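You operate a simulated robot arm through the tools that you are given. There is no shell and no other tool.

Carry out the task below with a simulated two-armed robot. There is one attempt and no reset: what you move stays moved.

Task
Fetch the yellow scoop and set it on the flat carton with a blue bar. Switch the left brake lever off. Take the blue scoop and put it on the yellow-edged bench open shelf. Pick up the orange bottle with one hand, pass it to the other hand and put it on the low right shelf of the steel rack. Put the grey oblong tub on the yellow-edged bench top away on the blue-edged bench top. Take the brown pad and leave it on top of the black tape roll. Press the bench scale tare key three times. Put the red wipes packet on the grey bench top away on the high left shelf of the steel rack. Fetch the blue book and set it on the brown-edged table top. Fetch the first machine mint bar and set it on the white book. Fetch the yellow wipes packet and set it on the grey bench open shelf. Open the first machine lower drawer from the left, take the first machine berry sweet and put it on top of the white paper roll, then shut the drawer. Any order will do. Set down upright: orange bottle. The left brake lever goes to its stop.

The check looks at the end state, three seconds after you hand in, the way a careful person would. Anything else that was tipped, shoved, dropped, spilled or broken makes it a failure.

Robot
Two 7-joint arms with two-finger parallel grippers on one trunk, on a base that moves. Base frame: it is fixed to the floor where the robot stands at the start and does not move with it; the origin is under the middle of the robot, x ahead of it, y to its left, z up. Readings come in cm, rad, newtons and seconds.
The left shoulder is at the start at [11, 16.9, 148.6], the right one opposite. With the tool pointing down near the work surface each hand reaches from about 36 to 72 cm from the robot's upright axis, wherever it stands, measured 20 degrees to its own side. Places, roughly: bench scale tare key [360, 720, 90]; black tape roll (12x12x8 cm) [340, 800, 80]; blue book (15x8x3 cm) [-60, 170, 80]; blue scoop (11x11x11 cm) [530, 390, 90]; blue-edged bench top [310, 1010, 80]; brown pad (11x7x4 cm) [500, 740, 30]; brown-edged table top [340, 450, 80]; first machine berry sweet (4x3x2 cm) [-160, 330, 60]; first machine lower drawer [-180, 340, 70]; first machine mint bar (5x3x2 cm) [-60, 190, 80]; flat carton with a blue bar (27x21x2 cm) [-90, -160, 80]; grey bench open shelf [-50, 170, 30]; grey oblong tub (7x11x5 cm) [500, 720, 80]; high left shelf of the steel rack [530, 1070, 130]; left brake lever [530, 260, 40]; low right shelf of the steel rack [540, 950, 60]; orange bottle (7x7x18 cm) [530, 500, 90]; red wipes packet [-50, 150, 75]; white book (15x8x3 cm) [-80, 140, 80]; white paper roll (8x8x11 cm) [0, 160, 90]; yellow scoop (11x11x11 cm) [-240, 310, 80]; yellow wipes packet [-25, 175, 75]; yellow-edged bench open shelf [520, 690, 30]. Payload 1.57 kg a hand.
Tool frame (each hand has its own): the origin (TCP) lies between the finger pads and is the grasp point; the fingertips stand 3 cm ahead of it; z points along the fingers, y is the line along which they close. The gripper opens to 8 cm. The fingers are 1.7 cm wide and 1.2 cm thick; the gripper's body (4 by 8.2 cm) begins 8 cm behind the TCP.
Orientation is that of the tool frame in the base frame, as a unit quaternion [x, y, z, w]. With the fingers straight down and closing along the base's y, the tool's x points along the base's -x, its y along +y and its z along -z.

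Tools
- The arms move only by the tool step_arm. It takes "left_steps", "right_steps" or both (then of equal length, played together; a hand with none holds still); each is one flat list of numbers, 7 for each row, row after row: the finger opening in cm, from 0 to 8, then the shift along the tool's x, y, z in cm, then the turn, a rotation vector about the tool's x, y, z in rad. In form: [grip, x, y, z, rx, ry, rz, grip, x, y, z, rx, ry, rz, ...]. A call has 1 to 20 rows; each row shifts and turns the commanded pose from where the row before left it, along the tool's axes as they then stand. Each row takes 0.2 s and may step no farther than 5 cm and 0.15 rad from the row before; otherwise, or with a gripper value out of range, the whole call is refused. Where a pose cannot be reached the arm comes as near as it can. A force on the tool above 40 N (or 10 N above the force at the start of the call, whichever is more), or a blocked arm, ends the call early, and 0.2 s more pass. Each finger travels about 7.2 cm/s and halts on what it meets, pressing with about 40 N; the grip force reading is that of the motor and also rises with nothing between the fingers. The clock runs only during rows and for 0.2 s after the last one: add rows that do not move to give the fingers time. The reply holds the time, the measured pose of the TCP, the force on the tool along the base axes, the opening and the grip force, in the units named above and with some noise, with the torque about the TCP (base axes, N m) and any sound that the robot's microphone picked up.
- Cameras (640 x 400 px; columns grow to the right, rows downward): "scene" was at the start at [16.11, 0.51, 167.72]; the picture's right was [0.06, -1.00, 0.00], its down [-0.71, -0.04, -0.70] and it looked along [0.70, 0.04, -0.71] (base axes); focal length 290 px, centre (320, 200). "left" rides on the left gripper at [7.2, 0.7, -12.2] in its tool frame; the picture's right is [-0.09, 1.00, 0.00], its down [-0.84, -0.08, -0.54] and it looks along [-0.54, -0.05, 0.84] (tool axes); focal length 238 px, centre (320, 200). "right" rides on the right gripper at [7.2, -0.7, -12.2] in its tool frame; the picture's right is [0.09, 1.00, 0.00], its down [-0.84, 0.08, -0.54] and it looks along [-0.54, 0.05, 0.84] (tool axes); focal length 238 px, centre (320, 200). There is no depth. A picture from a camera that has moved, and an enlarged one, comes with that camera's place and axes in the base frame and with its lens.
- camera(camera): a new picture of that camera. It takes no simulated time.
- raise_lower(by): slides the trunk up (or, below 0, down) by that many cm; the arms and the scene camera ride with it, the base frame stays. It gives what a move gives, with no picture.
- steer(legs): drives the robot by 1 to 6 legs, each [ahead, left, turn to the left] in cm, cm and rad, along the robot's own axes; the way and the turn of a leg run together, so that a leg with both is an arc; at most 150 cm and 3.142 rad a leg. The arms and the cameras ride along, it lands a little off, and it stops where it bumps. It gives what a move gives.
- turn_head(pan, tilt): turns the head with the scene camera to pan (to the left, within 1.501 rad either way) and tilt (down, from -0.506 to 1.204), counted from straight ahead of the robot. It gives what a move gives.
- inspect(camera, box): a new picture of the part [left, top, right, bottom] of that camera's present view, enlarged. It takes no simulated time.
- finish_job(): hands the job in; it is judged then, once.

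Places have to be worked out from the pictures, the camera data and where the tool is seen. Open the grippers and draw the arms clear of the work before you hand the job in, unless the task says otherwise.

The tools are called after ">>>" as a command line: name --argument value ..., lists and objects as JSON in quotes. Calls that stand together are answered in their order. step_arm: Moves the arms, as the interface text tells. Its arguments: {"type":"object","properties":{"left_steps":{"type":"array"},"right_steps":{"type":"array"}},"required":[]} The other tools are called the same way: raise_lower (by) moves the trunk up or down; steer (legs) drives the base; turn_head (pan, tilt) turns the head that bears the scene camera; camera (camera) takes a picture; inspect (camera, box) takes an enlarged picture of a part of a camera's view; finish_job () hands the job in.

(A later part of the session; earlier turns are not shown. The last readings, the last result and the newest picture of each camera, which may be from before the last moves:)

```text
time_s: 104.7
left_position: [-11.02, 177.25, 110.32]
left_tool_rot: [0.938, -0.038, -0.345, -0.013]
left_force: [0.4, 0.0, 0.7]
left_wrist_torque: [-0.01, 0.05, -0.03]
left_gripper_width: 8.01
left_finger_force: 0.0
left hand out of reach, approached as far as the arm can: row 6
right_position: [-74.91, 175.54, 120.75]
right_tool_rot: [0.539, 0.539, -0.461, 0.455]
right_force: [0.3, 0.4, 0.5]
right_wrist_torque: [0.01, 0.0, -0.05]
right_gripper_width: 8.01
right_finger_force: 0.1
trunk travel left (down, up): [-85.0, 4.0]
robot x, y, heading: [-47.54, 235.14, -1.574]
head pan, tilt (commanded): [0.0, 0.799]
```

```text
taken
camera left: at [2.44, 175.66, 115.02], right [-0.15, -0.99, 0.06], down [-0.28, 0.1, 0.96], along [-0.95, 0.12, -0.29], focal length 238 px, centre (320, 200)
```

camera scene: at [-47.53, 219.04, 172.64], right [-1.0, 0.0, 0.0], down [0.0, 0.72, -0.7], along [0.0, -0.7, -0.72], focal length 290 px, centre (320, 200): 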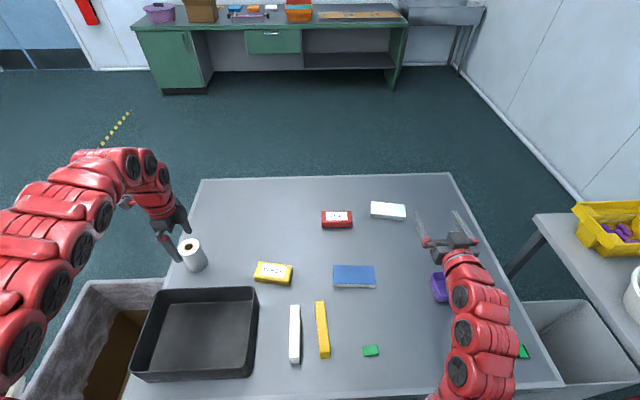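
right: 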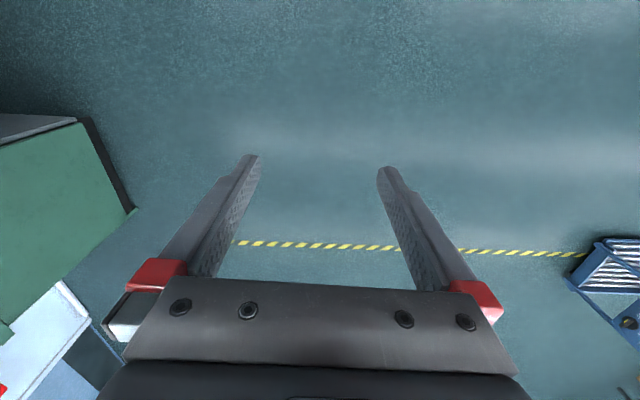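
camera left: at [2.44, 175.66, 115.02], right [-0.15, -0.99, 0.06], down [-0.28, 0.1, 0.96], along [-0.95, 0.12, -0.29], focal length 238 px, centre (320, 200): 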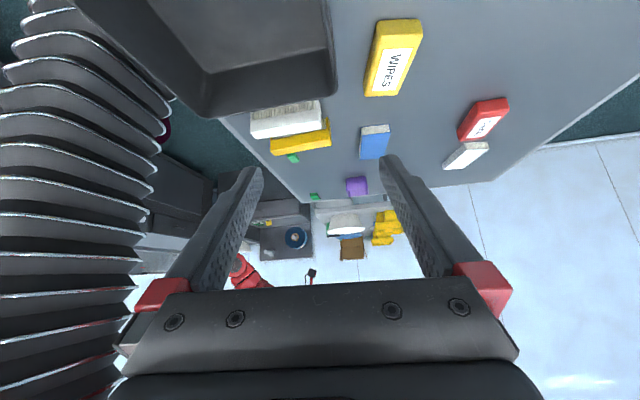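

The hand is tilted 40° now. I move it to a pre-grasp 8 cm short of the packet along the tool axis and look again.

>>> step_arm --left_steps '[8, 0.943, 2.007, 3.78, 0, 0, 0, 8, 0.943, 2.007, 3.78, 0, 0, 0, 8, 0.943, 2.007, 3.78, 0, 0, 0, 8, 0.943, 2.007, 3.78, 0, 0, 0, 8, 0.943, 2.007, 3.78, 0, 0, 0, 8, 0.943, 2.007, 3.78, 0, 0, 0]'

>>> camera --camera "left"

>>> inspect --camera "scene" --box '[120, 180, 400, 380]'

```text
time_s: 106.1
left_position: [-20.56, 175.86, 95.52]
left_tool_rot: [0.938, -0.035, -0.343, -0.014]
left_force: [-0.3, 0.3, -0.4]
left_wrist_torque: [-0.03, 0.0, 0.02]
left_gripper_width: 8.01
left_finger_force: 0.0
left hand out of reach, approached as far as the arm can: row 1, 2, 3, 4, 5, 6
right_position: [-75.13, 175.26, 120.48]
right_tool_rot: [0.54, 0.539, -0.459, 0.455]
right_force: [0.3, 0.5, 0.0]
right_wrist_torque: [0.02, 0.01, -0.04]
right_gripper_width: 8.01
right_finger_force: 0.1
trunk travel left (down, up): [-85.0, 4.0]
robot x, y, heading: [-47.23, 234.91, -1.57]
head pan, tilt (commanded): [0.0, 0.799]
```

```text
taken
camera left: at [-7.26, 174.3, 100.2], right [-0.15, -0.99, 0.06], down [-0.28, 0.1, 0.95], along [-0.95, 0.12, -0.29], focal length 238 px, centre (320, 200)
```

left: 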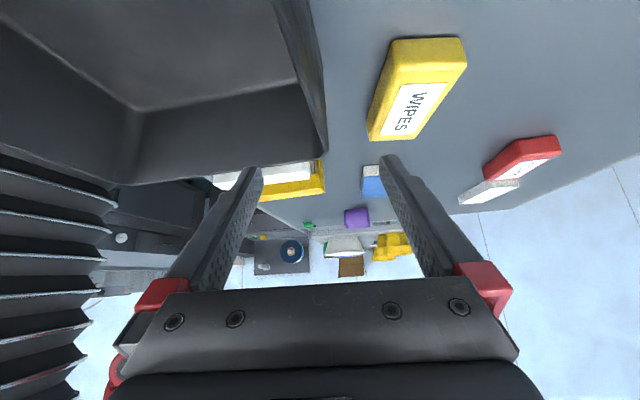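

```text
2.00 times, centred on (260, 280) of scene
camera zoom: at [-47.53, 219.01, 172.64], right [-1.0, 0.0, 0.0], down [0.0, 0.72, -0.7], along [0.0, -0.7, -0.72], focal length 579 px, centre (440, 40)
```

zoom: 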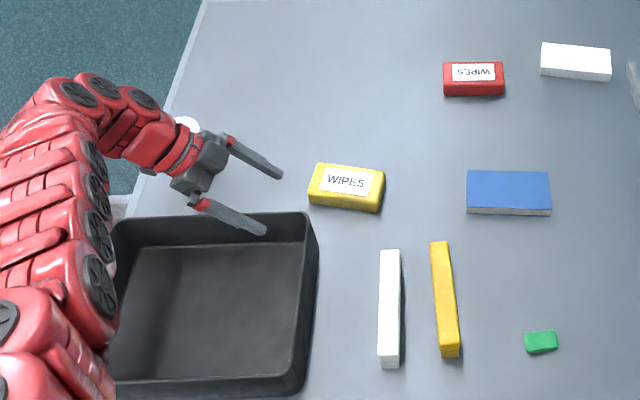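

The tilted grasp is just out of reach at this trunk height; lowering the trunk brings it in, but I first check where the right arm's elbow is.

>>> turn_head --pan -0.7 --tilt 1.0

>>> camera --camera "scene"

```text
time_s: 107.2
left_position: [-20.65, 175.92, 95.49]
left_tool_rot: [0.939, -0.035, -0.343, -0.013]
left_force: [-0.5, -0.3, 0.3]
left_wrist_torque: [0.03, 0.01, -0.03]
left_gripper_width: 7.99
left_finger_force: 0.0
right_position: [-75.13, 175.32, 120.62]
right_tool_rot: [0.54, 0.539, -0.459, 0.455]
right_force: [-0.5, 0.3, -0.5]
right_wrist_torque: [0.03, 0.01, 0.02]
right_gripper_width: 7.99
right_finger_force: 0.1
trunk travel left (down, up): [-85.0, 4.0]
robot x, y, heading: [-47.31, 235.03, -1.57]
head pan, tilt (commanded): [-0.7, 1.0]
```

```text
taken
camera scene: at [-52.03, 221.77, 171.13], right [-0.77, 0.64, 0.0], down [0.54, 0.64, -0.54], along [-0.35, -0.41, -0.84], focal length 290 px, centre (320, 200)
```

scene: 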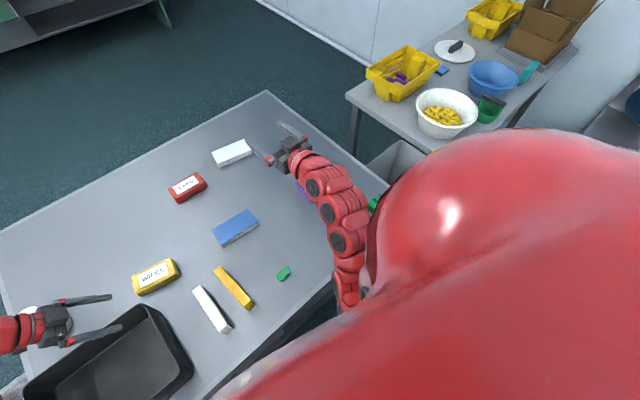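

The right elbow hangs near the bench edge, so I return the right hand to the tool-down pose, and raise the left hand before changing the stand.

>>> step_arm --right_steps '[8, 0, 0, 4, 0, 0, 0, 8, 0, 0, 4, 0, 0.14, 0, 8, 0, 0, 0, 0, 0.14, 0, 8, 0, 0, 0, 0, 0.14, 0, 8, 0, 0, 0, 0, 0.14, 0, 8, 0, 0, 0, 0, 0.14, 0, 8, 0, 0, 0, 0, 0.14, 0, 8, 0, 0, 0, 0, 0.14, 0, 8, 0, 0, 0, 0, 0.14, 0, 8, 0, 0, 0, 0, 0.14, 0, 8, 0, 0, 0, 0, 0.14, 0]' --left_steps '[8, -3.24, 0, -3.8, 0, 0, 0, 8, -3.24, 0, -3.8, 0, 0, 0, 8, -3.24, 0, -3.8, 0, 0, 0, 8, 0, 0, 0, 0, 0, 0, 8, 0, 0, 0, 0, 0, 0, 8, 0, 0, 0, 0, 0, 0, 8, 0, 0, 0, 0, 0, 0, 8, 0, 0, 0, 0, 0, 0, 8, 0, 0, 0, 0, 0, 0, 8, 0, 0, 0, 0, 0, 0, 8, 0, 0, 0, 0, 0, 0]'

```text
time_s: 109.6
left_position: [-20.77, 176.07, 110.48]
left_tool_rot: [0.939, -0.033, -0.343, -0.013]
left_force: [0.3, 0.0, -1.2]
left_wrist_torque: [0.0, -0.01, 0.02]
left_gripper_width: 7.97
left_finger_force: 0.0
right_position: [-75.01, 167.27, 119.12]
right_tool_rot: [0.708, 0.706, -0.003, 0.0]
right_force: [0.2, -0.2, -0.3]
right_wrist_torque: [0.01, -0.03, -0.01]
right_gripper_width: 8.02
right_finger_force: 0.1
trunk travel left (down, up): [-85.0, 4.0]
robot x, y, heading: [-47.51, 235.13, -1.569]
head pan, tilt (commanded): [-0.7, 1.0]
```

Now I move 3.5 cm closer and 14 cm to my left, lower the trunk by 8, then shift the left hand over clear bench beside the packet.

>>> steer --legs '[[3.5, 14, 0]]'

>>> raise_lower --by -8

>>> step_arm --left_steps '[8, -2.53, 2.28, 2.16, 0, 0, 0, 8, -2.53, 2.28, 2.16, 0, 0, 0, 8, -2.53, 2.28, 2.16, 0, 0, 0, 8, -2.53, 2.28, 2.16, 0, 0, 0]'

```text
time_s: 110.9
left_position: [-7.09, 172.77, 110.5]
left_tool_rot: [0.939, -0.036, -0.343, -0.014]
left_force: [-1.0, -0.6, -0.6]
left_wrist_torque: [-0.01, -0.02, 0.0]
left_gripper_width: 7.99
left_finger_force: 0.1
right_position: [-61.4, 164.12, 119.21]
right_tool_rot: [0.71, 0.704, -0.004, 0.001]
right_force: [-0.7, -0.8, -0.2]
right_wrist_torque: [0.01, -0.05, 0.0]
right_gripper_width: 8.01
right_finger_force: 0.1
trunk travel left (down, up): [-85.0, 4.0]
robot x, y, heading: [-33.76, 231.65, -1.567]
head pan, tilt (commanded): [-0.7, 1.0]
```

```text
time_s: 112.1
left_position: [-6.79, 172.58, 102.53]
left_tool_rot: [0.938, -0.036, -0.344, -0.013]
left_force: [0.4, 0.6, -0.6]
left_wrist_torque: [0.0, -0.02, 0.0]
left_gripper_width: 8.01
left_finger_force: 0.1
right_position: [-61.21, 164.09, 111.31]
right_tool_rot: [0.709, 0.705, -0.004, 0.002]
right_force: [-0.1, 1.1, 0.3]
right_wrist_torque: [0.01, -0.02, 0.0]
right_gripper_width: 8.01
right_finger_force: 0.1
trunk travel left (down, up): [-77.0, 12.0]
robot x, y, heading: [-33.32, 231.75, -1.572]
head pan, tilt (commanded): [-0.7, 1.0]
```

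```text
time_s: 113.1
left_position: [-21.0, 164.52, 102.48]
left_tool_rot: [0.939, -0.035, -0.343, -0.014]
left_force: [-0.2, -0.2, 0.5]
left_wrist_torque: [-0.01, -0.02, -0.04]
left_gripper_width: 7.99
left_finger_force: 0.0
right_position: [-61.25, 164.0, 111.23]
right_tool_rot: [0.709, 0.705, -0.004, 0.001]
right_force: [-1.1, -0.2, -0.3]
right_wrist_torque: [0.05, -0.05, -0.01]
right_gripper_width: 7.98
right_finger_force: 0.0
trunk travel left (down, up): [-77.0, 12.0]
robot x, y, heading: [-33.31, 231.82, -1.57]
head pan, tilt (commanded): [-0.7, 1.0]
```

Reached without trouble. I lower the trunk 12 cm more so the hand stands just above and beside the packet, then look through the left camera.

>>> raise_lower --by -12

>>> camera --camera "left"

>>> turn_head --pan 0.0 --tilt 0.9

>>> camera --camera "scene"

```text
time_s: 114.6
left_position: [-20.81, 164.42, 90.52]
left_tool_rot: [0.939, -0.035, -0.343, -0.012]
left_force: [-0.2, 1.1, -0.2]
left_wrist_torque: [0.0, -0.02, 0.02]
left_gripper_width: 7.99
left_finger_force: 0.1
right_position: [-61.32, 164.06, 99.18]
right_tool_rot: [0.709, 0.705, -0.003, 0.001]
right_force: [-0.2, 0.4, -0.3]
right_wrist_torque: [-0.01, -0.03, 0.03]
right_gripper_width: 8.0
right_finger_force: 0.1
trunk travel left (down, up): [-65.0, 24.0]
robot x, y, heading: [-33.84, 231.59, -1.573]
head pan, tilt (commanded): [-0.7, 1.0]
```

```text
taken
camera left: at [-7.56, 162.86, 95.23], right [-0.15, -0.99, 0.06], down [-0.28, 0.1, 0.95], along [-0.95, 0.12, -0.29], focal length 238 px, centre (320, 200)
```

left: 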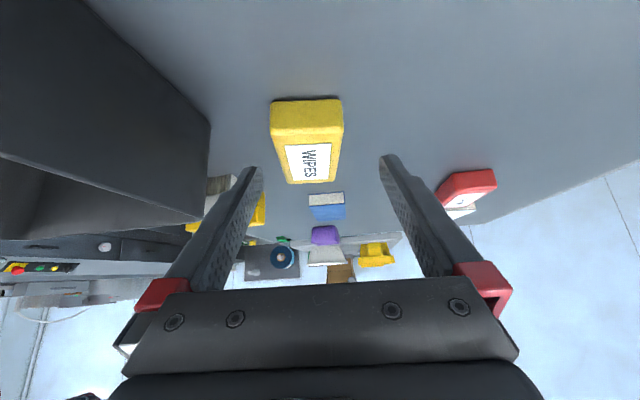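

```text
time_s: 115.7
left_position: [-20.96, 164.48, 90.51]
left_tool_rot: [0.939, -0.036, -0.342, -0.013]
left_force: [0.6, 0.0, 1.1]
left_wrist_torque: [0.0, 0.01, -0.04]
left_gripper_width: 7.99
left_finger_force: 0.0
right_position: [-61.19, 163.91, 99.17]
right_tool_rot: [0.709, 0.705, -0.004, 0.002]
right_force: [-0.4, 0.4, -0.2]
right_wrist_torque: [0.01, -0.03, 0.02]
right_gripper_width: 8.0
right_finger_force: 0.0
trunk travel left (down, up): [-65.0, 24.0]
robot x, y, heading: [-33.7, 231.4, -1.57]
head pan, tilt (commanded): [0.0, 0.901]
```

```text
taken
camera scene: at [-33.57, 216.11, 151.85], right [-1.0, 0.0, 0.0], down [0.0, 0.78, -0.62], along [0.0, -0.62, -0.78], focal length 290 px, centre (320, 200)
```

scene: 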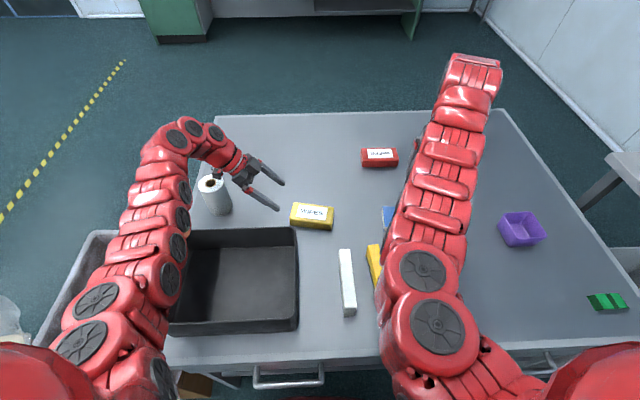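

The packet runs from x≈-24.5 to -36.5, 5.8 cm wide, centre line y≈166. I advance the left hand to straddle it, then close.

>>> step_arm --left_steps '[8, -0.53, -0.367, 3.6, 0.039, 0, 0.046, 8, -0.53, -0.367, 3.6, 0, 0, 0, 8, -0.53, -0.367, 3.6, 0, 0, 0]'

>>> camera --camera "left"

```text
time_s: 116.5
left_position: [-28.74, 166.6, 83.13]
left_tool_rot: [0.937, -0.064, -0.341, -0.023]
left_force: [0.8, 0.4, 0.2]
left_wrist_torque: [0.01, 0.01, -0.03]
left_gripper_width: 7.99
left_finger_force: 0.1
right_position: [-61.19, 163.91, 99.15]
right_tool_rot: [0.71, 0.705, -0.003, 0.0]
right_force: [-1.4, 0.5, 0.0]
right_wrist_torque: [-0.03, -0.01, -0.01]
right_gripper_width: 8.02
right_finger_force: 0.0
trunk travel left (down, up): [-65.0, 24.0]
robot x, y, heading: [-33.71, 231.38, -1.57]
head pan, tilt (commanded): [0.0, 0.901]
```

```text
taken
camera left: at [-15.61, 164.1, 87.93], right [-0.21, -0.98, 0.06], down [-0.28, 0.12, 0.95], along [-0.94, 0.18, -0.3], focal length 238 px, centre (320, 200)
```

left: 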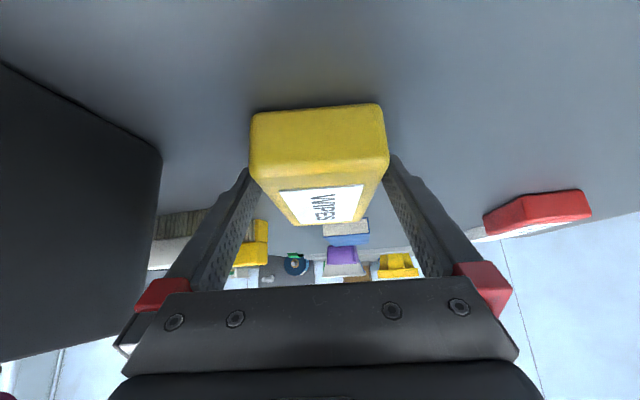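

The packet lies between the fingers. I close the left gripper.

>>> step_arm --left_steps '[4, 0, 0, 0, 0, 0, 0, 4, 0, 0, 0, 0, 0, 0, 4, 0, 0, 0, 0, 0, 0, 4, 0, 0, 0, 0, 0, 0]'

>>> camera --camera "left"

```text
time_s: 117.5
left_position: [-28.65, 166.57, 83.14]
left_tool_rot: [0.937, -0.065, -0.343, -0.024]
left_force: [-0.4, -0.5, 0.1]
left_wrist_torque: [0.04, 0.03, -0.05]
left_gripper_width: 6.53
left_finger_force: 39.5
right_position: [-61.18, 163.95, 99.21]
right_tool_rot: [0.71, 0.704, -0.004, 0.002]
right_force: [-0.6, 0.0, -0.6]
right_wrist_torque: [-0.03, 0.02, 0.02]
right_gripper_width: 7.98
right_finger_force: 0.0
trunk travel left (down, up): [-65.0, 24.0]
robot x, y, heading: [-33.5, 231.89, -1.574]
head pan, tilt (commanded): [0.0, 0.901]
```

```text
taken
camera left: at [-15.57, 164.12, 87.92], right [-0.21, -0.98, 0.06], down [-0.28, 0.12, 0.95], along [-0.94, 0.18, -0.29], focal length 238 px, centre (320, 200)
```

left: 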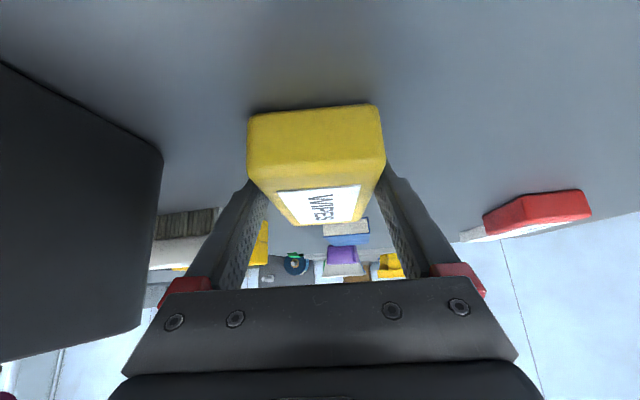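

Gripped at 6.5 cm with ~40 N. I lift by raising the trunk and check that the packet follows.

>>> raise_lower --by 20

>>> camera --camera "scene"

```text
time_s: 119.7
left_position: [-28.73, 166.62, 103.25]
left_tool_rot: [0.937, -0.065, -0.342, -0.024]
left_force: [0.3, 0.6, -0.6]
left_wrist_torque: [-0.03, -0.01, 0.02]
left_gripper_width: 6.56
left_finger_force: 40.2
right_position: [-61.31, 164.02, 119.2]
right_tool_rot: [0.71, 0.704, -0.003, 0.001]
right_force: [0.2, 0.3, 0.1]
right_wrist_torque: [0.0, 0.0, -0.01]
right_gripper_width: 8.01
right_finger_force: 0.0
trunk travel left (down, up): [-85.0, 4.0]
robot x, y, heading: [-33.23, 231.91, -1.57]
head pan, tilt (commanded): [0.0, 0.901]
```

```text
taken
camera scene: at [-33.57, 216.07, 171.85], right [-1.0, 0.0, 0.0], down [0.0, 0.78, -0.62], along [0.0, -0.62, -0.78], focal length 290 px, centre (320, 200)
```

scene: 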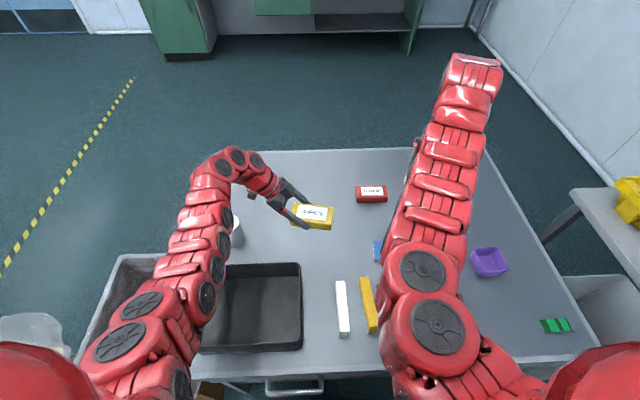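

The packet is held well. I yaw the left hand so it points toward the bench face (−y) and move the right hand out to the side for later lowering.

>>> step_arm --left_steps '[4, 0, 0, 0, -0.0918, 0, -0.1089, 4, 0, 0, 0, -0.0918, 0, -0.1089, 4, 0, 0, 0, -0.0918, 0, -0.1089, 4, 0, 0, 0, -0.0918, 0, -0.1089, 4, 0, 0, 0, -0.0918, 0, -0.1089, 4, 0, 0, 0, -0.0918, 0, -0.1089, 4, 0, 0, 0, -0.0918, 0, -0.1089, 4, 0, 0, 0, -0.0918, 0, -0.1089, 4, 0, 0, 0, -0.0918, 0, -0.1089, 4, 0, 0, 0, -0.0918, 0, -0.1089, 4, 0, 0, 0, -0.0918, 0, -0.1089, 4, 0, 0, 0, -0.0918, 0, -0.1089]' --right_steps '[8, 3.5, -3.375, 0, 0, 0, 0, 8, 3.5, -3.375, 0, 0, 0, 0, 8, 3.5, -3.375, 0, 0, 0, 0, 8, 3.5, -3.375, 0, 0, 0, 0, 8, 3.5, -3.375, 0, 0, 0, 0, 8, 3.5, -3.375, 0, 0, 0, 0, 8, 3.5, -3.375, 0, 0, 0, 0, 8, 3.5, -3.375, 0, 0, 0, 0, 8, 0, 0, 0, 0, 0, 0, 8, 0, 0, 0, 0, 0, 0, 8, 0, 0, 0, 0, 0, 0, 8, 0, 0, 0, 0, 0, 0]'

>>> camera --camera "scene"

```text
time_s: 122.2
left_position: [-28.69, 166.54, 103.11]
left_tool_rot: [0.664, 0.665, -0.242, 0.243]
left_force: [0.1, -0.2, -0.9]
left_wrist_torque: [-0.02, -0.02, -0.01]
left_gripper_width: 6.53
left_finger_force: 39.8
right_position: [-67.05, 169.92, 119.12]
right_tool_rot: [0.709, 0.705, -0.003, 0.0]
right_force: [-0.3, 0.7, 0.9]
right_wrist_torque: [0.01, 0.0, 0.01]
right_gripper_width: 8.0
right_finger_force: 0.1
right hand out of reach, approached as far as the arm can: row 2, 3, 4, 5, 6, 7, 8
trunk travel left (down, up): [-85.0, 4.0]
robot x, y, heading: [-33.66, 231.62, -1.566]
head pan, tilt (commanded): [0.0, 0.901]
```

```text
taken
camera scene: at [-33.64, 216.09, 171.85], right [-1.0, 0.0, 0.0], down [0.0, 0.78, -0.62], along [0.0, -0.62, -0.78], focal length 290 px, centre (320, 200)
```

scene: 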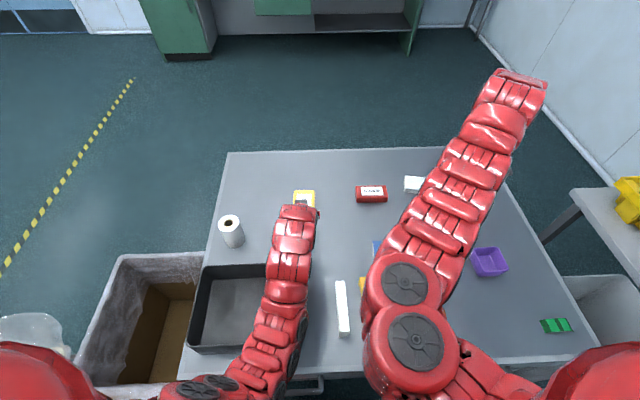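

The left hand points at the bench face now. The right arm's elbow has drifted inward, so I try carrying the right hand outward to untangle it.

>>> step_arm --right_steps '[8, -1, -4, 1, 0, 0, 0, 8, -1, -4, 1, 0, 0, 0, 8, 0, -4, 1, 0, 0, 0, 8, 0, -4, 1, 0, 0, 0, 8, 0, -4, 1, 0, 0, 0, 8, 0, -4, 0, 0, 0, 0]'

>>> camera --camera "scene"

```text
time_s: 123.7
left_position: [-28.55, 166.56, 103.02]
left_tool_rot: [0.664, 0.665, -0.243, 0.242]
left_force: [-0.2, -0.8, -0.6]
left_wrist_torque: [0.03, 0.0, -0.05]
left_gripper_width: 6.56
left_finger_force: 39.5
right_position: [-85.22, 169.41, 114.77]
right_tool_rot: [0.709, 0.706, -0.003, 0.0]
right_force: [0.0, 0.5, -0.1]
right_wrist_torque: [0.01, 0.0, 0.05]
right_gripper_width: 8.03
right_finger_force: 0.0
right hand out of reach, approached as far as the arm can: row 5, 6
trunk travel left (down, up): [-85.0, 4.0]
robot x, y, heading: [-33.56, 231.85, -1.572]
head pan, tilt (commanded): [0.0, 0.901]
```

```text
taken
camera scene: at [-33.39, 216.08, 171.85], right [-1.0, 0.0, 0.0], down [0.0, 0.78, -0.62], along [0.0, -0.62, -0.78], focal length 290 px, centre (320, 200)
```

scene: 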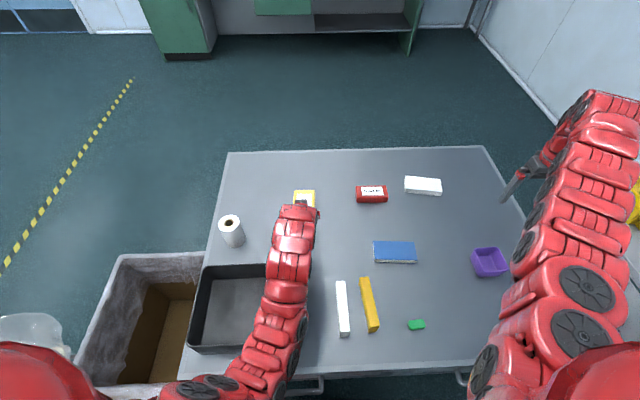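

Better: the right arm is out to the side. I now try drawing it back toward my side.

>>> step_arm --right_steps '[8, 4, 0, 0, 0, 0, 0, 8, 4, 0, 0, 0, 0, 0, 8, 4, 0, 0, 0, 0, 0, 8, 4, -2, 0, 0, 0, 0, 8, 4, -2, 0, 0, 0, 0, 8, 4, -2, 0, 0, 0, 0]'

>>> camera --camera "scene"

```text
time_s: 125.0
left_position: [-28.81, 166.59, 103.15]
left_tool_rot: [0.664, 0.664, -0.243, 0.242]
left_force: [0.3, 0.6, -0.6]
left_wrist_torque: [0.03, 0.02, -0.04]
left_gripper_width: 6.53
left_finger_force: 39.9
right_position: [-86.07, 180.53, 114.74]
right_tool_rot: [0.71, 0.705, -0.003, 0.001]
right_force: [0.3, 0.9, -0.4]
right_wrist_torque: [-0.02, 0.0, -0.01]
right_gripper_width: 8.0
right_finger_force: 0.1
right hand out of reach, approached as far as the arm can: row 3, 4, 5, 6
trunk travel left (down, up): [-85.0, 4.0]
robot x, y, heading: [-33.59, 231.55, -1.573]
head pan, tilt (commanded): [0.0, 0.901]
```

```text
taken
camera scene: at [-33.7, 216.22, 171.87], right [-1.0, 0.0, 0.0], down [0.0, 0.78, -0.62], along [0.0, -0.62, -0.78], focal length 290 px, centre (320, 200)
```

scene: 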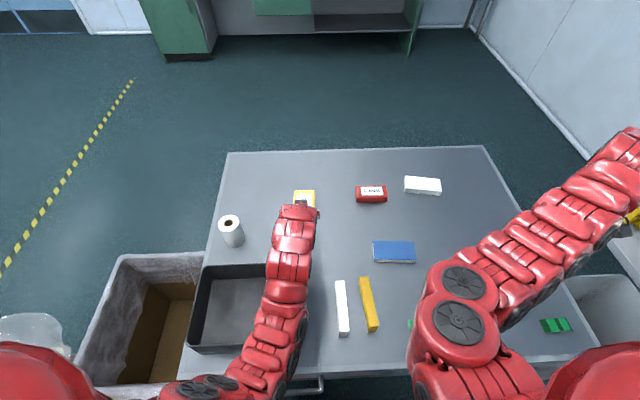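

The right arm sits clear to the side. I back off 30 cm and shift right so the left hand faces the free middle part of the shelf, keeping short of the reels behind me.

>>> steer --legs '[[-31, -22, 0]]'

>>> raise_lower --by -40

>>> camera --camera "scene"

```text
time_s: 127.5
left_position: [-50.8, 197.11, 103.12]
left_tool_rot: [0.665, 0.664, -0.242, 0.242]
left_force: [0.3, -0.5, -0.7]
left_wrist_torque: [0.04, -0.04, -0.01]
left_gripper_width: 6.5
left_finger_force: 39.9
right_position: [-108.05, 211.21, 114.82]
right_tool_rot: [0.709, 0.705, -0.003, 0.001]
right_force: [0.3, 0.5, -0.4]
right_wrist_torque: [-0.03, 0.0, 0.03]
right_gripper_width: 8.0
right_finger_force: 0.1
trunk travel left (down, up): [-85.0, 4.0]
robot x, y, heading: [-55.65, 262.07, -1.57]
head pan, tilt (commanded): [0.0, 0.901]
```

```text
time_s: 129.6
left_position: [-50.93, 196.58, 82.92]
left_tool_rot: [0.658, 0.661, -0.257, 0.255]
left_force: [-2.3, 12.0, 28.7]
left_wrist_torque: [-0.15, -0.95, 0.41]
left_gripper_width: 6.56
left_finger_force: 39.8
right_position: [-107.99, 211.32, 92.88]
right_tool_rot: [0.709, 0.705, -0.004, 0.002]
right_force: [0.8, -0.9, 0.3]
right_wrist_torque: [0.04, 0.02, -0.01]
right_gripper_width: 8.01
right_finger_force: 0.0
trunk travel left (down, up): [-63.1, 25.9]
robot x, y, heading: [-55.69, 262.27, -1.569]
head pan, tilt (commanded): [0.0, 0.901]
stopped: the force on the tool passed its limit at 96 N (the readings are from after the stop); the commanded pose is now the measured one
```

```text
taken
camera scene: at [-55.76, 247.05, 149.92], right [-1.0, 0.0, 0.0], down [0.0, 0.78, -0.62], along [0.0, -0.62, -0.78], focal length 290 px, centre (320, 200)
```

scene: 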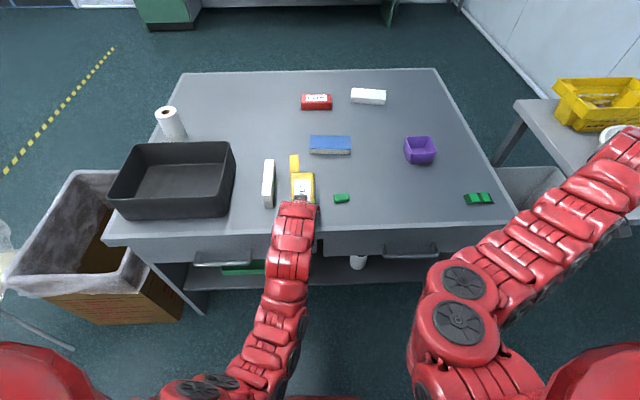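

I stopped on the bench: the hand was still over its edge when the trunk came down. I look closely at what the packet touches before moving.

>>> inspect --camera "scene" --box '[230, 120, 390, 240]'

>>> camera --camera "left"

```text
3.33 times, centred on (310, 180) of scene
camera zoom: at [-55.76, 247.05, 149.92], right [-1.0, 0.0, 0.0], down [0.0, 0.78, -0.62], along [0.0, -0.62, -0.78], focal length 965 px, centre (353, 267)
```

zoom: 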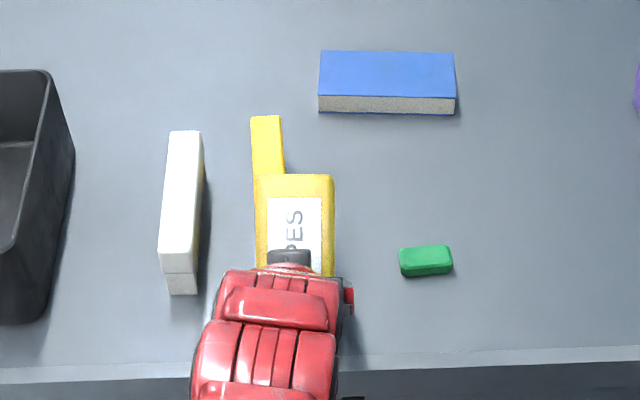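

```text
taken
camera left: at [-50.17, 210.16, 86.98], right [1.0, -0.07, 0.06], down [-0.07, -0.25, 0.97], along [-0.05, -0.97, -0.25], focal length 238 px, centre (320, 200)
```

left: 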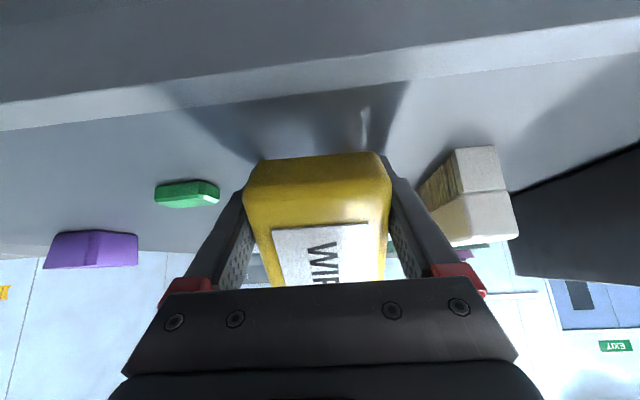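

The packet seems to have come down on the yellow bar's end; the bar's far end has not moved. I lift straight up and check the bar.

>>> raise_lower --by 22

>>> camera --camera "scene"

>>> inspect --camera "scene" --box '[220, 120, 380, 240]'

>>> camera --camera "left"

```text
time_s: 131.9
left_position: [-50.77, 196.63, 104.36]
left_tool_rot: [0.66, 0.661, -0.253, 0.252]
left_force: [-1.0, -0.5, -1.3]
left_wrist_torque: [0.06, -0.01, 0.01]
left_gripper_width: 6.54
left_finger_force: 40.0
right_position: [-107.93, 211.02, 114.84]
right_tool_rot: [0.709, 0.705, -0.003, 0.001]
right_force: [0.2, 0.3, 0.9]
right_wrist_torque: [0.01, 0.01, 0.01]
right_gripper_width: 7.98
right_finger_force: 0.1
trunk travel left (down, up): [-85.1, 3.9]
robot x, y, heading: [-55.85, 262.1, -1.568]
head pan, tilt (commanded): [0.0, 0.901]
```

```text
taken
camera scene: at [-55.72, 246.77, 171.98], right [-1.0, 0.0, 0.0], down [0.0, 0.78, -0.62], along [0.0, -0.62, -0.78], focal length 290 px, centre (320, 200)
```

scene: 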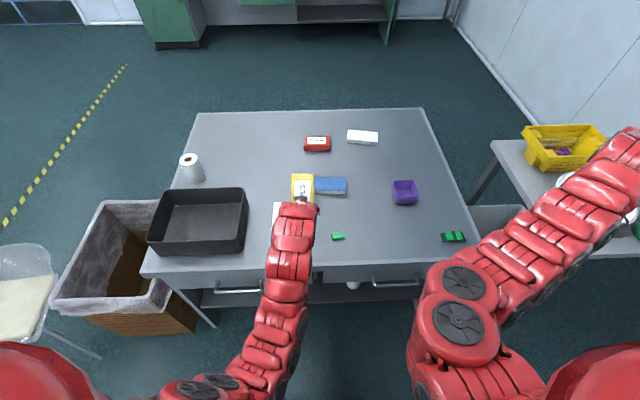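

```text
3.33 times, centred on (300, 180) of scene
camera zoom: at [-55.72, 246.77, 171.98], right [-1.0, 0.0, 0.0], down [0.0, 0.78, -0.62], along [0.0, -0.62, -0.78], focal length 965 px, centre (387, 267)
```

zoom: 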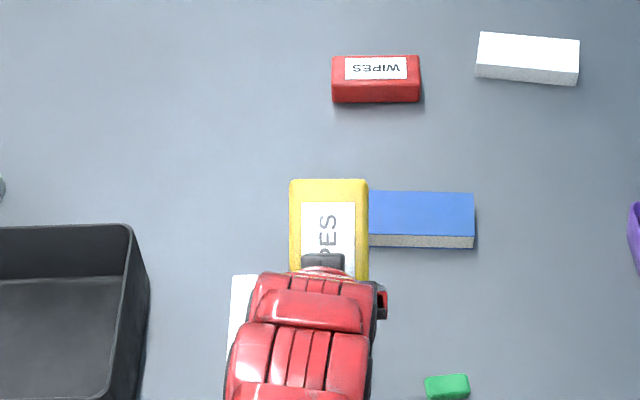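

```text
taken
camera left: at [-50.15, 210.13, 108.73], right [1.0, -0.07, 0.06], down [-0.07, -0.26, 0.96], along [-0.05, -0.96, -0.27], focal length 238 px, centre (320, 200)
```

left: 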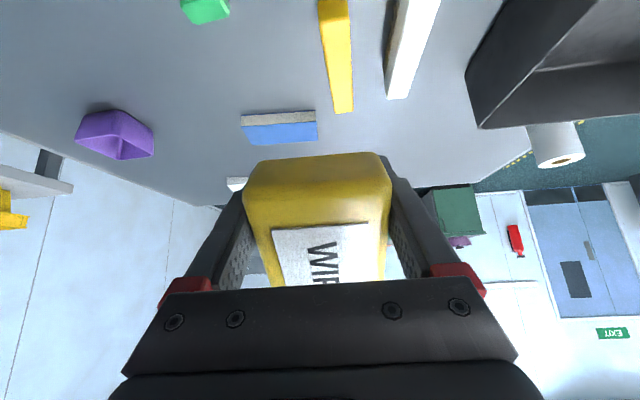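

The packet slid slightly in the grip but is held; the bars look undisturbed. I now retract the hand clear of the bench edge (to y≈213) with the trunk high.

>>> step_arm --left_steps '[4, 4.04, 0, -0.4, 0, 0, 0, 4, 4.04, 0, -0.4, 0, 0, 0, 4, 4.04, 0, -0.4, 0, 0, 0, 4, 4.04, 0, -0.4, 0, 0, 0, 4, 4.04, 0, -0.4, 0, 0, 0]'

>>> inspect --camera "scene" --box '[220, 120, 380, 240]'

```text
time_s: 133.1
left_position: [-50.97, 212.93, 92.62]
left_tool_rot: [0.659, 0.662, -0.252, 0.252]
left_force: [-1.0, -0.3, -1.3]
left_wrist_torque: [0.02, 0.0, -0.01]
left_gripper_width: 6.55
left_finger_force: 39.4
right_position: [-108.08, 211.16, 114.85]
right_tool_rot: [0.709, 0.705, -0.004, 0.001]
right_force: [0.1, 0.8, 0.4]
right_wrist_torque: [0.0, 0.01, 0.0]
right_gripper_width: 7.99
right_finger_force: 0.0
trunk travel left (down, up): [-85.1, 3.9]
robot x, y, heading: [-55.58, 262.37, -1.566]
head pan, tilt (commanded): [0.0, 0.901]
```

```text
3.33 times, centred on (300, 180) of scene
camera zoom: at [-55.69, 246.9, 172.0], right [-1.0, 0.0, 0.0], down [0.0, 0.78, -0.62], along [0.0, -0.62, -0.78], focal length 965 px, centre (387, 267)
```

zoom: 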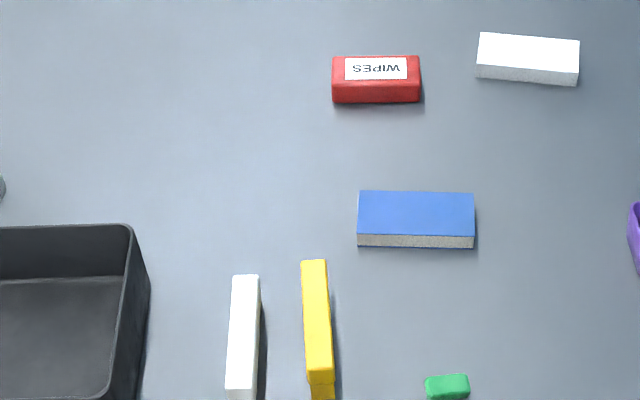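

Comparing the pictures, the yellow bar is where it was. The packet is now in front of the bench face, so I lower the trunk 40 cm and look at the shelf.

>>> raise_lower --by -40

>>> camera --camera "left"

>>> camera --camera "scene"

```text
time_s: 136.9
left_position: [-51.08, 212.86, 52.56]
left_tool_rot: [0.659, 0.662, -0.253, 0.252]
left_force: [0.5, 0.9, -1.5]
left_wrist_torque: [0.01, 0.01, -0.02]
left_gripper_width: 6.54
left_finger_force: 39.8
right_position: [-107.95, 211.1, 74.88]
right_tool_rot: [0.709, 0.705, -0.004, 0.002]
right_force: [0.2, 0.2, 0.7]
right_wrist_torque: [0.01, -0.02, 0.02]
right_gripper_width: 7.97
right_finger_force: 0.1
trunk travel left (down, up): [-45.1, 43.9]
robot x, y, heading: [-55.69, 262.39, -1.566]
head pan, tilt (commanded): [0.0, 0.901]
```

```text
taken
camera left: at [-50.36, 226.33, 57.0], right [1.0, -0.07, 0.06], down [-0.07, -0.26, 0.96], along [-0.05, -0.96, -0.27], focal length 238 px, centre (320, 200)
```

left: 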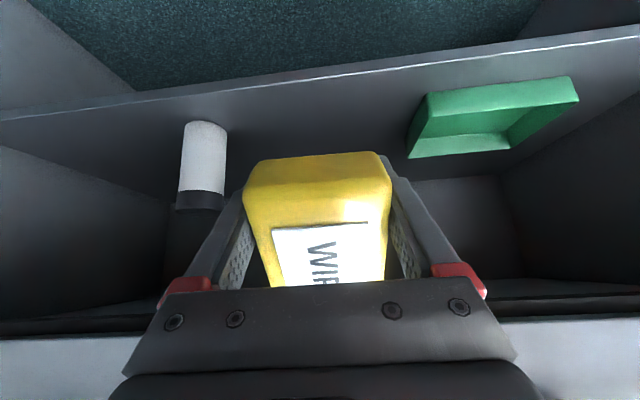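

```text
taken
camera scene: at [-55.71, 246.81, 131.99], right [-1.0, 0.0, 0.0], down [0.0, 0.78, -0.62], along [0.0, -0.62, -0.78], focal length 290 px, centre (320, 200)
```

scene: 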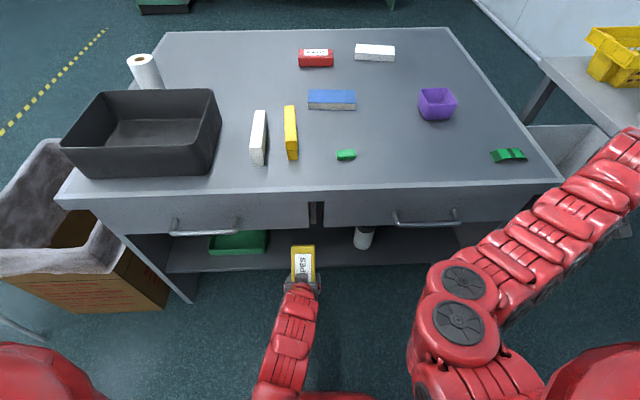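

The shelf (top z≈33) has a white cup near x=-70 and a green tray right of x=-35; the gap around x=-50 is free. I lower 14 cm more and reach in horizontally with the packet.

>>> raise_lower --by -14

>>> step_arm --left_steps '[4, -3.54, 0, 3.17, 0, 0, 0, 4, -3.54, 0, 3.17, 0, 0, 0, 4, -3.54, 0, 3.17, 0, 0, 0, 4, -3.54, 0, 3.17, 0, 0, 0]'

>>> camera --camera "left"

>>> camera --camera "scene"

```text
time_s: 138.6
left_position: [-51.09, 212.83, 38.66]
left_tool_rot: [0.66, 0.661, -0.254, 0.251]
left_force: [-0.1, -0.6, -0.5]
left_wrist_torque: [0.04, 0.0, -0.02]
left_gripper_width: 6.56
left_finger_force: 40.1
right_position: [-107.85, 211.17, 60.94]
right_tool_rot: [0.709, 0.705, -0.003, 0.0]
right_force: [-1.1, -0.4, -0.7]
right_wrist_torque: [0.02, -0.02, -0.02]
right_gripper_width: 8.01
right_finger_force: 0.1
trunk travel left (down, up): [-31.1, 57.9]
robot x, y, heading: [-55.82, 262.49, -1.57]
head pan, tilt (commanded): [0.0, 0.901]
```

```text
time_s: 139.6
left_position: [-51.33, 193.79, 38.41]
left_tool_rot: [0.659, 0.662, -0.253, 0.252]
left_force: [0.2, -0.1, -1.2]
left_wrist_torque: [-0.02, 0.0, 0.02]
left_gripper_width: 6.55
left_finger_force: 40.2
right_position: [-107.92, 211.03, 60.82]
right_tool_rot: [0.709, 0.705, -0.004, 0.002]
right_force: [-0.1, 0.2, -0.4]
right_wrist_torque: [-0.04, -0.03, 0.02]
right_gripper_width: 8.0
right_finger_force: 0.1
trunk travel left (down, up): [-31.1, 57.9]
robot x, y, heading: [-55.83, 262.23, -1.569]
head pan, tilt (commanded): [0.0, 0.901]
```

```text
taken
camera left: at [-50.54, 207.43, 42.81], right [1.0, -0.07, 0.06], down [-0.07, -0.26, 0.96], along [-0.05, -0.96, -0.27], focal length 238 px, centre (320, 200)
```

left: 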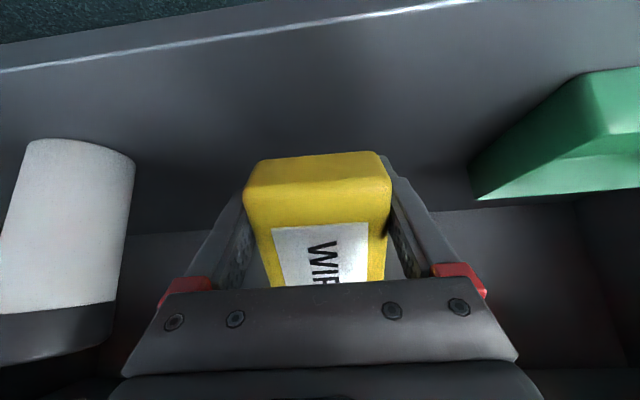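

```text
taken
camera scene: at [-55.73, 246.76, 117.98], right [-1.0, 0.0, 0.0], down [0.0, 0.78, -0.62], along [0.0, -0.62, -0.78], focal length 290 px, centre (320, 200)
```

scene: 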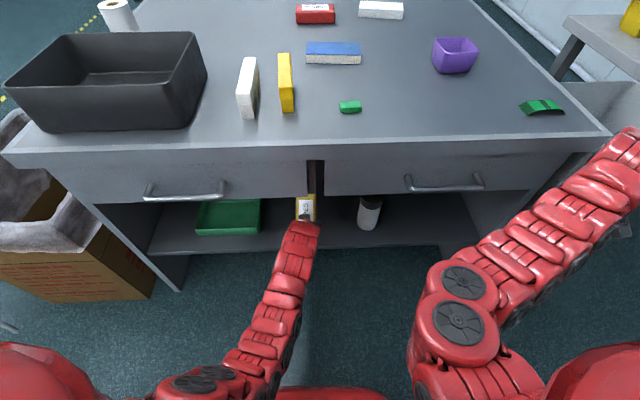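

The hand is inside the shelf, tips about 2 cm above the board. I lower a little and open the fingers.

>>> step_arm --left_steps '[4, 0.6, 0, 0.67, 0, 0, 0, 4, 0.6, 0, 0.67, 0, 0, 0, 4, 0, 0, 0, 0, 0, 0]'

>>> step_arm --left_steps '[7, 0, 0, 0, 0, 0, 0, 8, 0, 0, 0, 0, 0, 0, 8, 0, 0, 0, 0, 0, 0, 8, 0, 0, 0, 0, 0, 0]'

>>> camera --camera "left"

```text
time_s: 140.4
left_position: [-51.21, 193.93, 36.68]
left_tool_rot: [0.659, 0.662, -0.253, 0.251]
left_force: [0.5, 0.7, -0.9]
left_wrist_torque: [0.02, 0.04, 0.0]
left_gripper_width: 6.53
left_finger_force: 40.3
right_position: [-107.97, 211.18, 60.86]
right_tool_rot: [0.709, 0.705, -0.004, 0.001]
right_force: [0.0, -0.7, -0.3]
right_wrist_torque: [0.02, 0.0, 0.0]
right_gripper_width: 7.99
right_finger_force: 0.0
trunk travel left (down, up): [-31.1, 57.9]
robot x, y, heading: [-55.77, 262.42, -1.572]
head pan, tilt (commanded): [0.0, 0.901]
```

```text
time_s: 141.4
left_position: [-51.12, 193.92, 36.8]
left_tool_rot: [0.66, 0.662, -0.252, 0.251]
left_force: [-0.2, 0.0, -0.1]
left_wrist_torque: [0.0, -0.01, 0.04]
left_gripper_width: 7.99
left_finger_force: 0.0
right_position: [-107.99, 211.14, 60.87]
right_tool_rot: [0.709, 0.705, -0.004, 0.001]
right_force: [0.8, -0.6, 0.1]
right_wrist_torque: [0.0, -0.02, 0.02]
right_gripper_width: 8.03
right_finger_force: 0.0
trunk travel left (down, up): [-31.1, 57.9]
robot x, y, heading: [-55.58, 262.19, -1.57]
head pan, tilt (commanded): [0.0, 0.901]
```

```text
taken
camera left: at [-50.44, 207.45, 41.11], right [1.0, -0.07, 0.06], down [-0.07, -0.26, 0.96], along [-0.05, -0.96, -0.27], focal length 238 px, centre (320, 200)
```

left: 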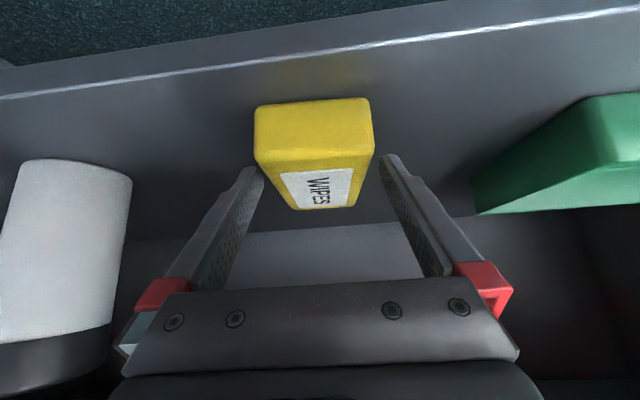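

The packet sits on the shelf, well behind the edge. I draw the hand straight back out.

>>> step_arm --left_steps '[8, 3.54, 0, -3.17, 0, 0, 0, 8, 3.54, 0, -3.17, 0, 0, 0, 8, 3.54, 0, -3.17, 0, 0, 0, 8, 3.54, 0, -3.17, 0, 0, 0]'

>>> raise_lower --by 40

>>> raise_lower --by 14

>>> camera --camera "scene"

```text
time_s: 142.4
left_position: [-50.96, 212.78, 36.86]
left_tool_rot: [0.659, 0.662, -0.253, 0.252]
left_force: [0.5, 1.3, -0.3]
left_wrist_torque: [-0.02, 0.0, 0.0]
left_gripper_width: 8.0
left_finger_force: 0.1
right_position: [-107.84, 211.15, 60.91]
right_tool_rot: [0.709, 0.705, -0.004, 0.001]
right_force: [0.4, 0.6, 0.3]
right_wrist_torque: [-0.02, -0.01, -0.01]
right_gripper_width: 8.01
right_finger_force: 0.1
trunk travel left (down, up): [-31.1, 57.9]
robot x, y, heading: [-55.76, 262.61, -1.569]
head pan, tilt (commanded): [0.0, 0.901]
```

```text
time_s: 146.2
left_position: [-50.97, 212.79, 76.9]
left_tool_rot: [0.66, 0.661, -0.253, 0.251]
left_force: [0.6, -0.5, -0.4]
left_wrist_torque: [0.01, -0.01, 0.02]
left_gripper_width: 7.99
left_finger_force: 0.0
right_position: [-108.02, 211.16, 100.78]
right_tool_rot: [0.708, 0.706, -0.003, 0.001]
right_force: [0.0, -0.4, 0.3]
right_wrist_torque: [0.02, 0.04, 0.01]
right_gripper_width: 7.99
right_finger_force: 0.2
trunk travel left (down, up): [-71.1, 17.9]
robot x, y, heading: [-55.81, 262.52, -1.573]
head pan, tilt (commanded): [0.0, 0.901]
```

```text
time_s: 147.9
left_position: [-51.07, 212.76, 90.68]
left_tool_rot: [0.66, 0.662, -0.253, 0.251]
left_force: [0.1, 0.0, -0.7]
left_wrist_torque: [0.0, 0.01, -0.01]
left_gripper_width: 7.99
left_finger_force: 0.1
right_position: [-108.07, 211.06, 114.82]
right_tool_rot: [0.709, 0.705, -0.003, 0.001]
right_force: [-0.7, 0.1, 0.1]
right_wrist_torque: [0.01, 0.01, -0.01]
right_gripper_width: 7.99
right_finger_force: 0.0
trunk travel left (down, up): [-85.1, 3.9]
robot x, y, heading: [-55.47, 262.24, -1.57]
head pan, tilt (commanded): [0.0, 0.901]
```

```text
taken
camera scene: at [-55.72, 246.79, 171.98], right [-1.0, 0.0, 0.0], down [0.0, 0.78, -0.62], along [0.0, -0.62, -0.78], focal length 290 px, centre (320, 200)
```

scene: 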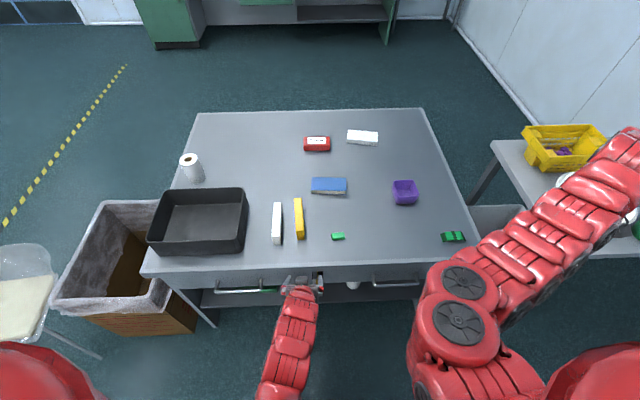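

Yellow wipes are on the shelf. Next the mint bar: I lift the left hand slightly and move the robot so the left arm can reach both the mint bar and the white book.

>>> step_arm --left_steps '[8, -3.3, 0, -3.7, 0, 0, 0]'

>>> steer --legs '[[26.5, -28, 0]]'

>>> camera --camera "scene"

>>> camera --camera "left"

```text
time_s: 148.3
left_position: [-50.84, 212.84, 95.84]
left_tool_rot: [0.659, 0.662, -0.253, 0.253]
left_force: [-0.1, 0.1, -0.3]
left_wrist_torque: [-0.05, -0.03, 0.0]
left_gripper_width: 7.98
left_finger_force: 0.1
right_position: [-107.99, 211.08, 114.84]
right_tool_rot: [0.709, 0.705, -0.004, 0.001]
right_force: [-0.7, 0.0, 1.0]
right_wrist_torque: [-0.06, -0.03, -0.01]
right_gripper_width: 8.0
right_finger_force: 0.0
trunk travel left (down, up): [-85.1, 3.9]
robot x, y, heading: [-55.42, 262.35, -1.573]
head pan, tilt (commanded): [0.0, 0.901]
```

```text
time_s: 150.7
left_position: [-78.92, 186.77, 95.78]
left_tool_rot: [0.66, 0.661, -0.254, 0.252]
left_force: [0.3, 0.2, -0.5]
left_wrist_torque: [0.01, 0.0, 0.01]
left_gripper_width: 7.99
left_finger_force: 0.0
right_position: [-135.8, 185.1, 114.95]
right_tool_rot: [0.71, 0.705, -0.003, 0.001]
right_force: [0.5, -0.2, -0.8]
right_wrist_torque: [0.0, 0.03, 0.0]
right_gripper_width: 8.02
right_finger_force: 0.1
trunk travel left (down, up): [-85.1, 3.9]
robot x, y, heading: [-83.26, 236.31, -1.573]
head pan, tilt (commanded): [0.0, 0.901]
```

```text
taken
camera scene: at [-83.53, 220.75, 172.0], right [-1.0, 0.0, 0.0], down [0.0, 0.78, -0.62], along [0.0, -0.62, -0.78], focal length 290 px, centre (320, 200)
```

scene: 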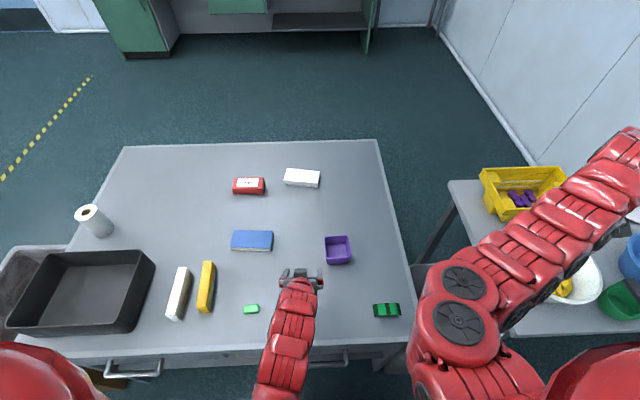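

```text
taken
camera left: at [-78.11, 200.26, 100.1], right [1.0, -0.07, 0.06], down [-0.07, -0.26, 0.96], along [-0.05, -0.96, -0.27], focal length 238 px, centre (320, 200)
```

left: 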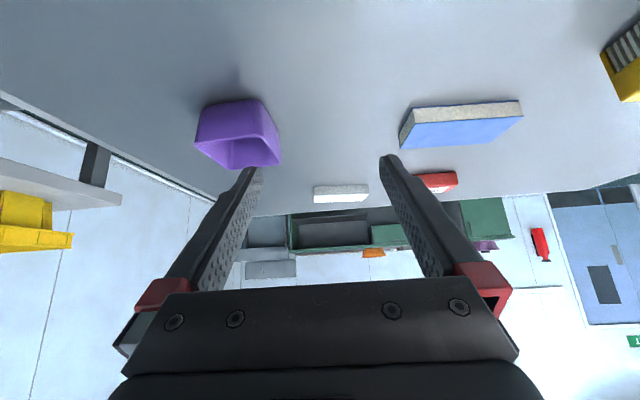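

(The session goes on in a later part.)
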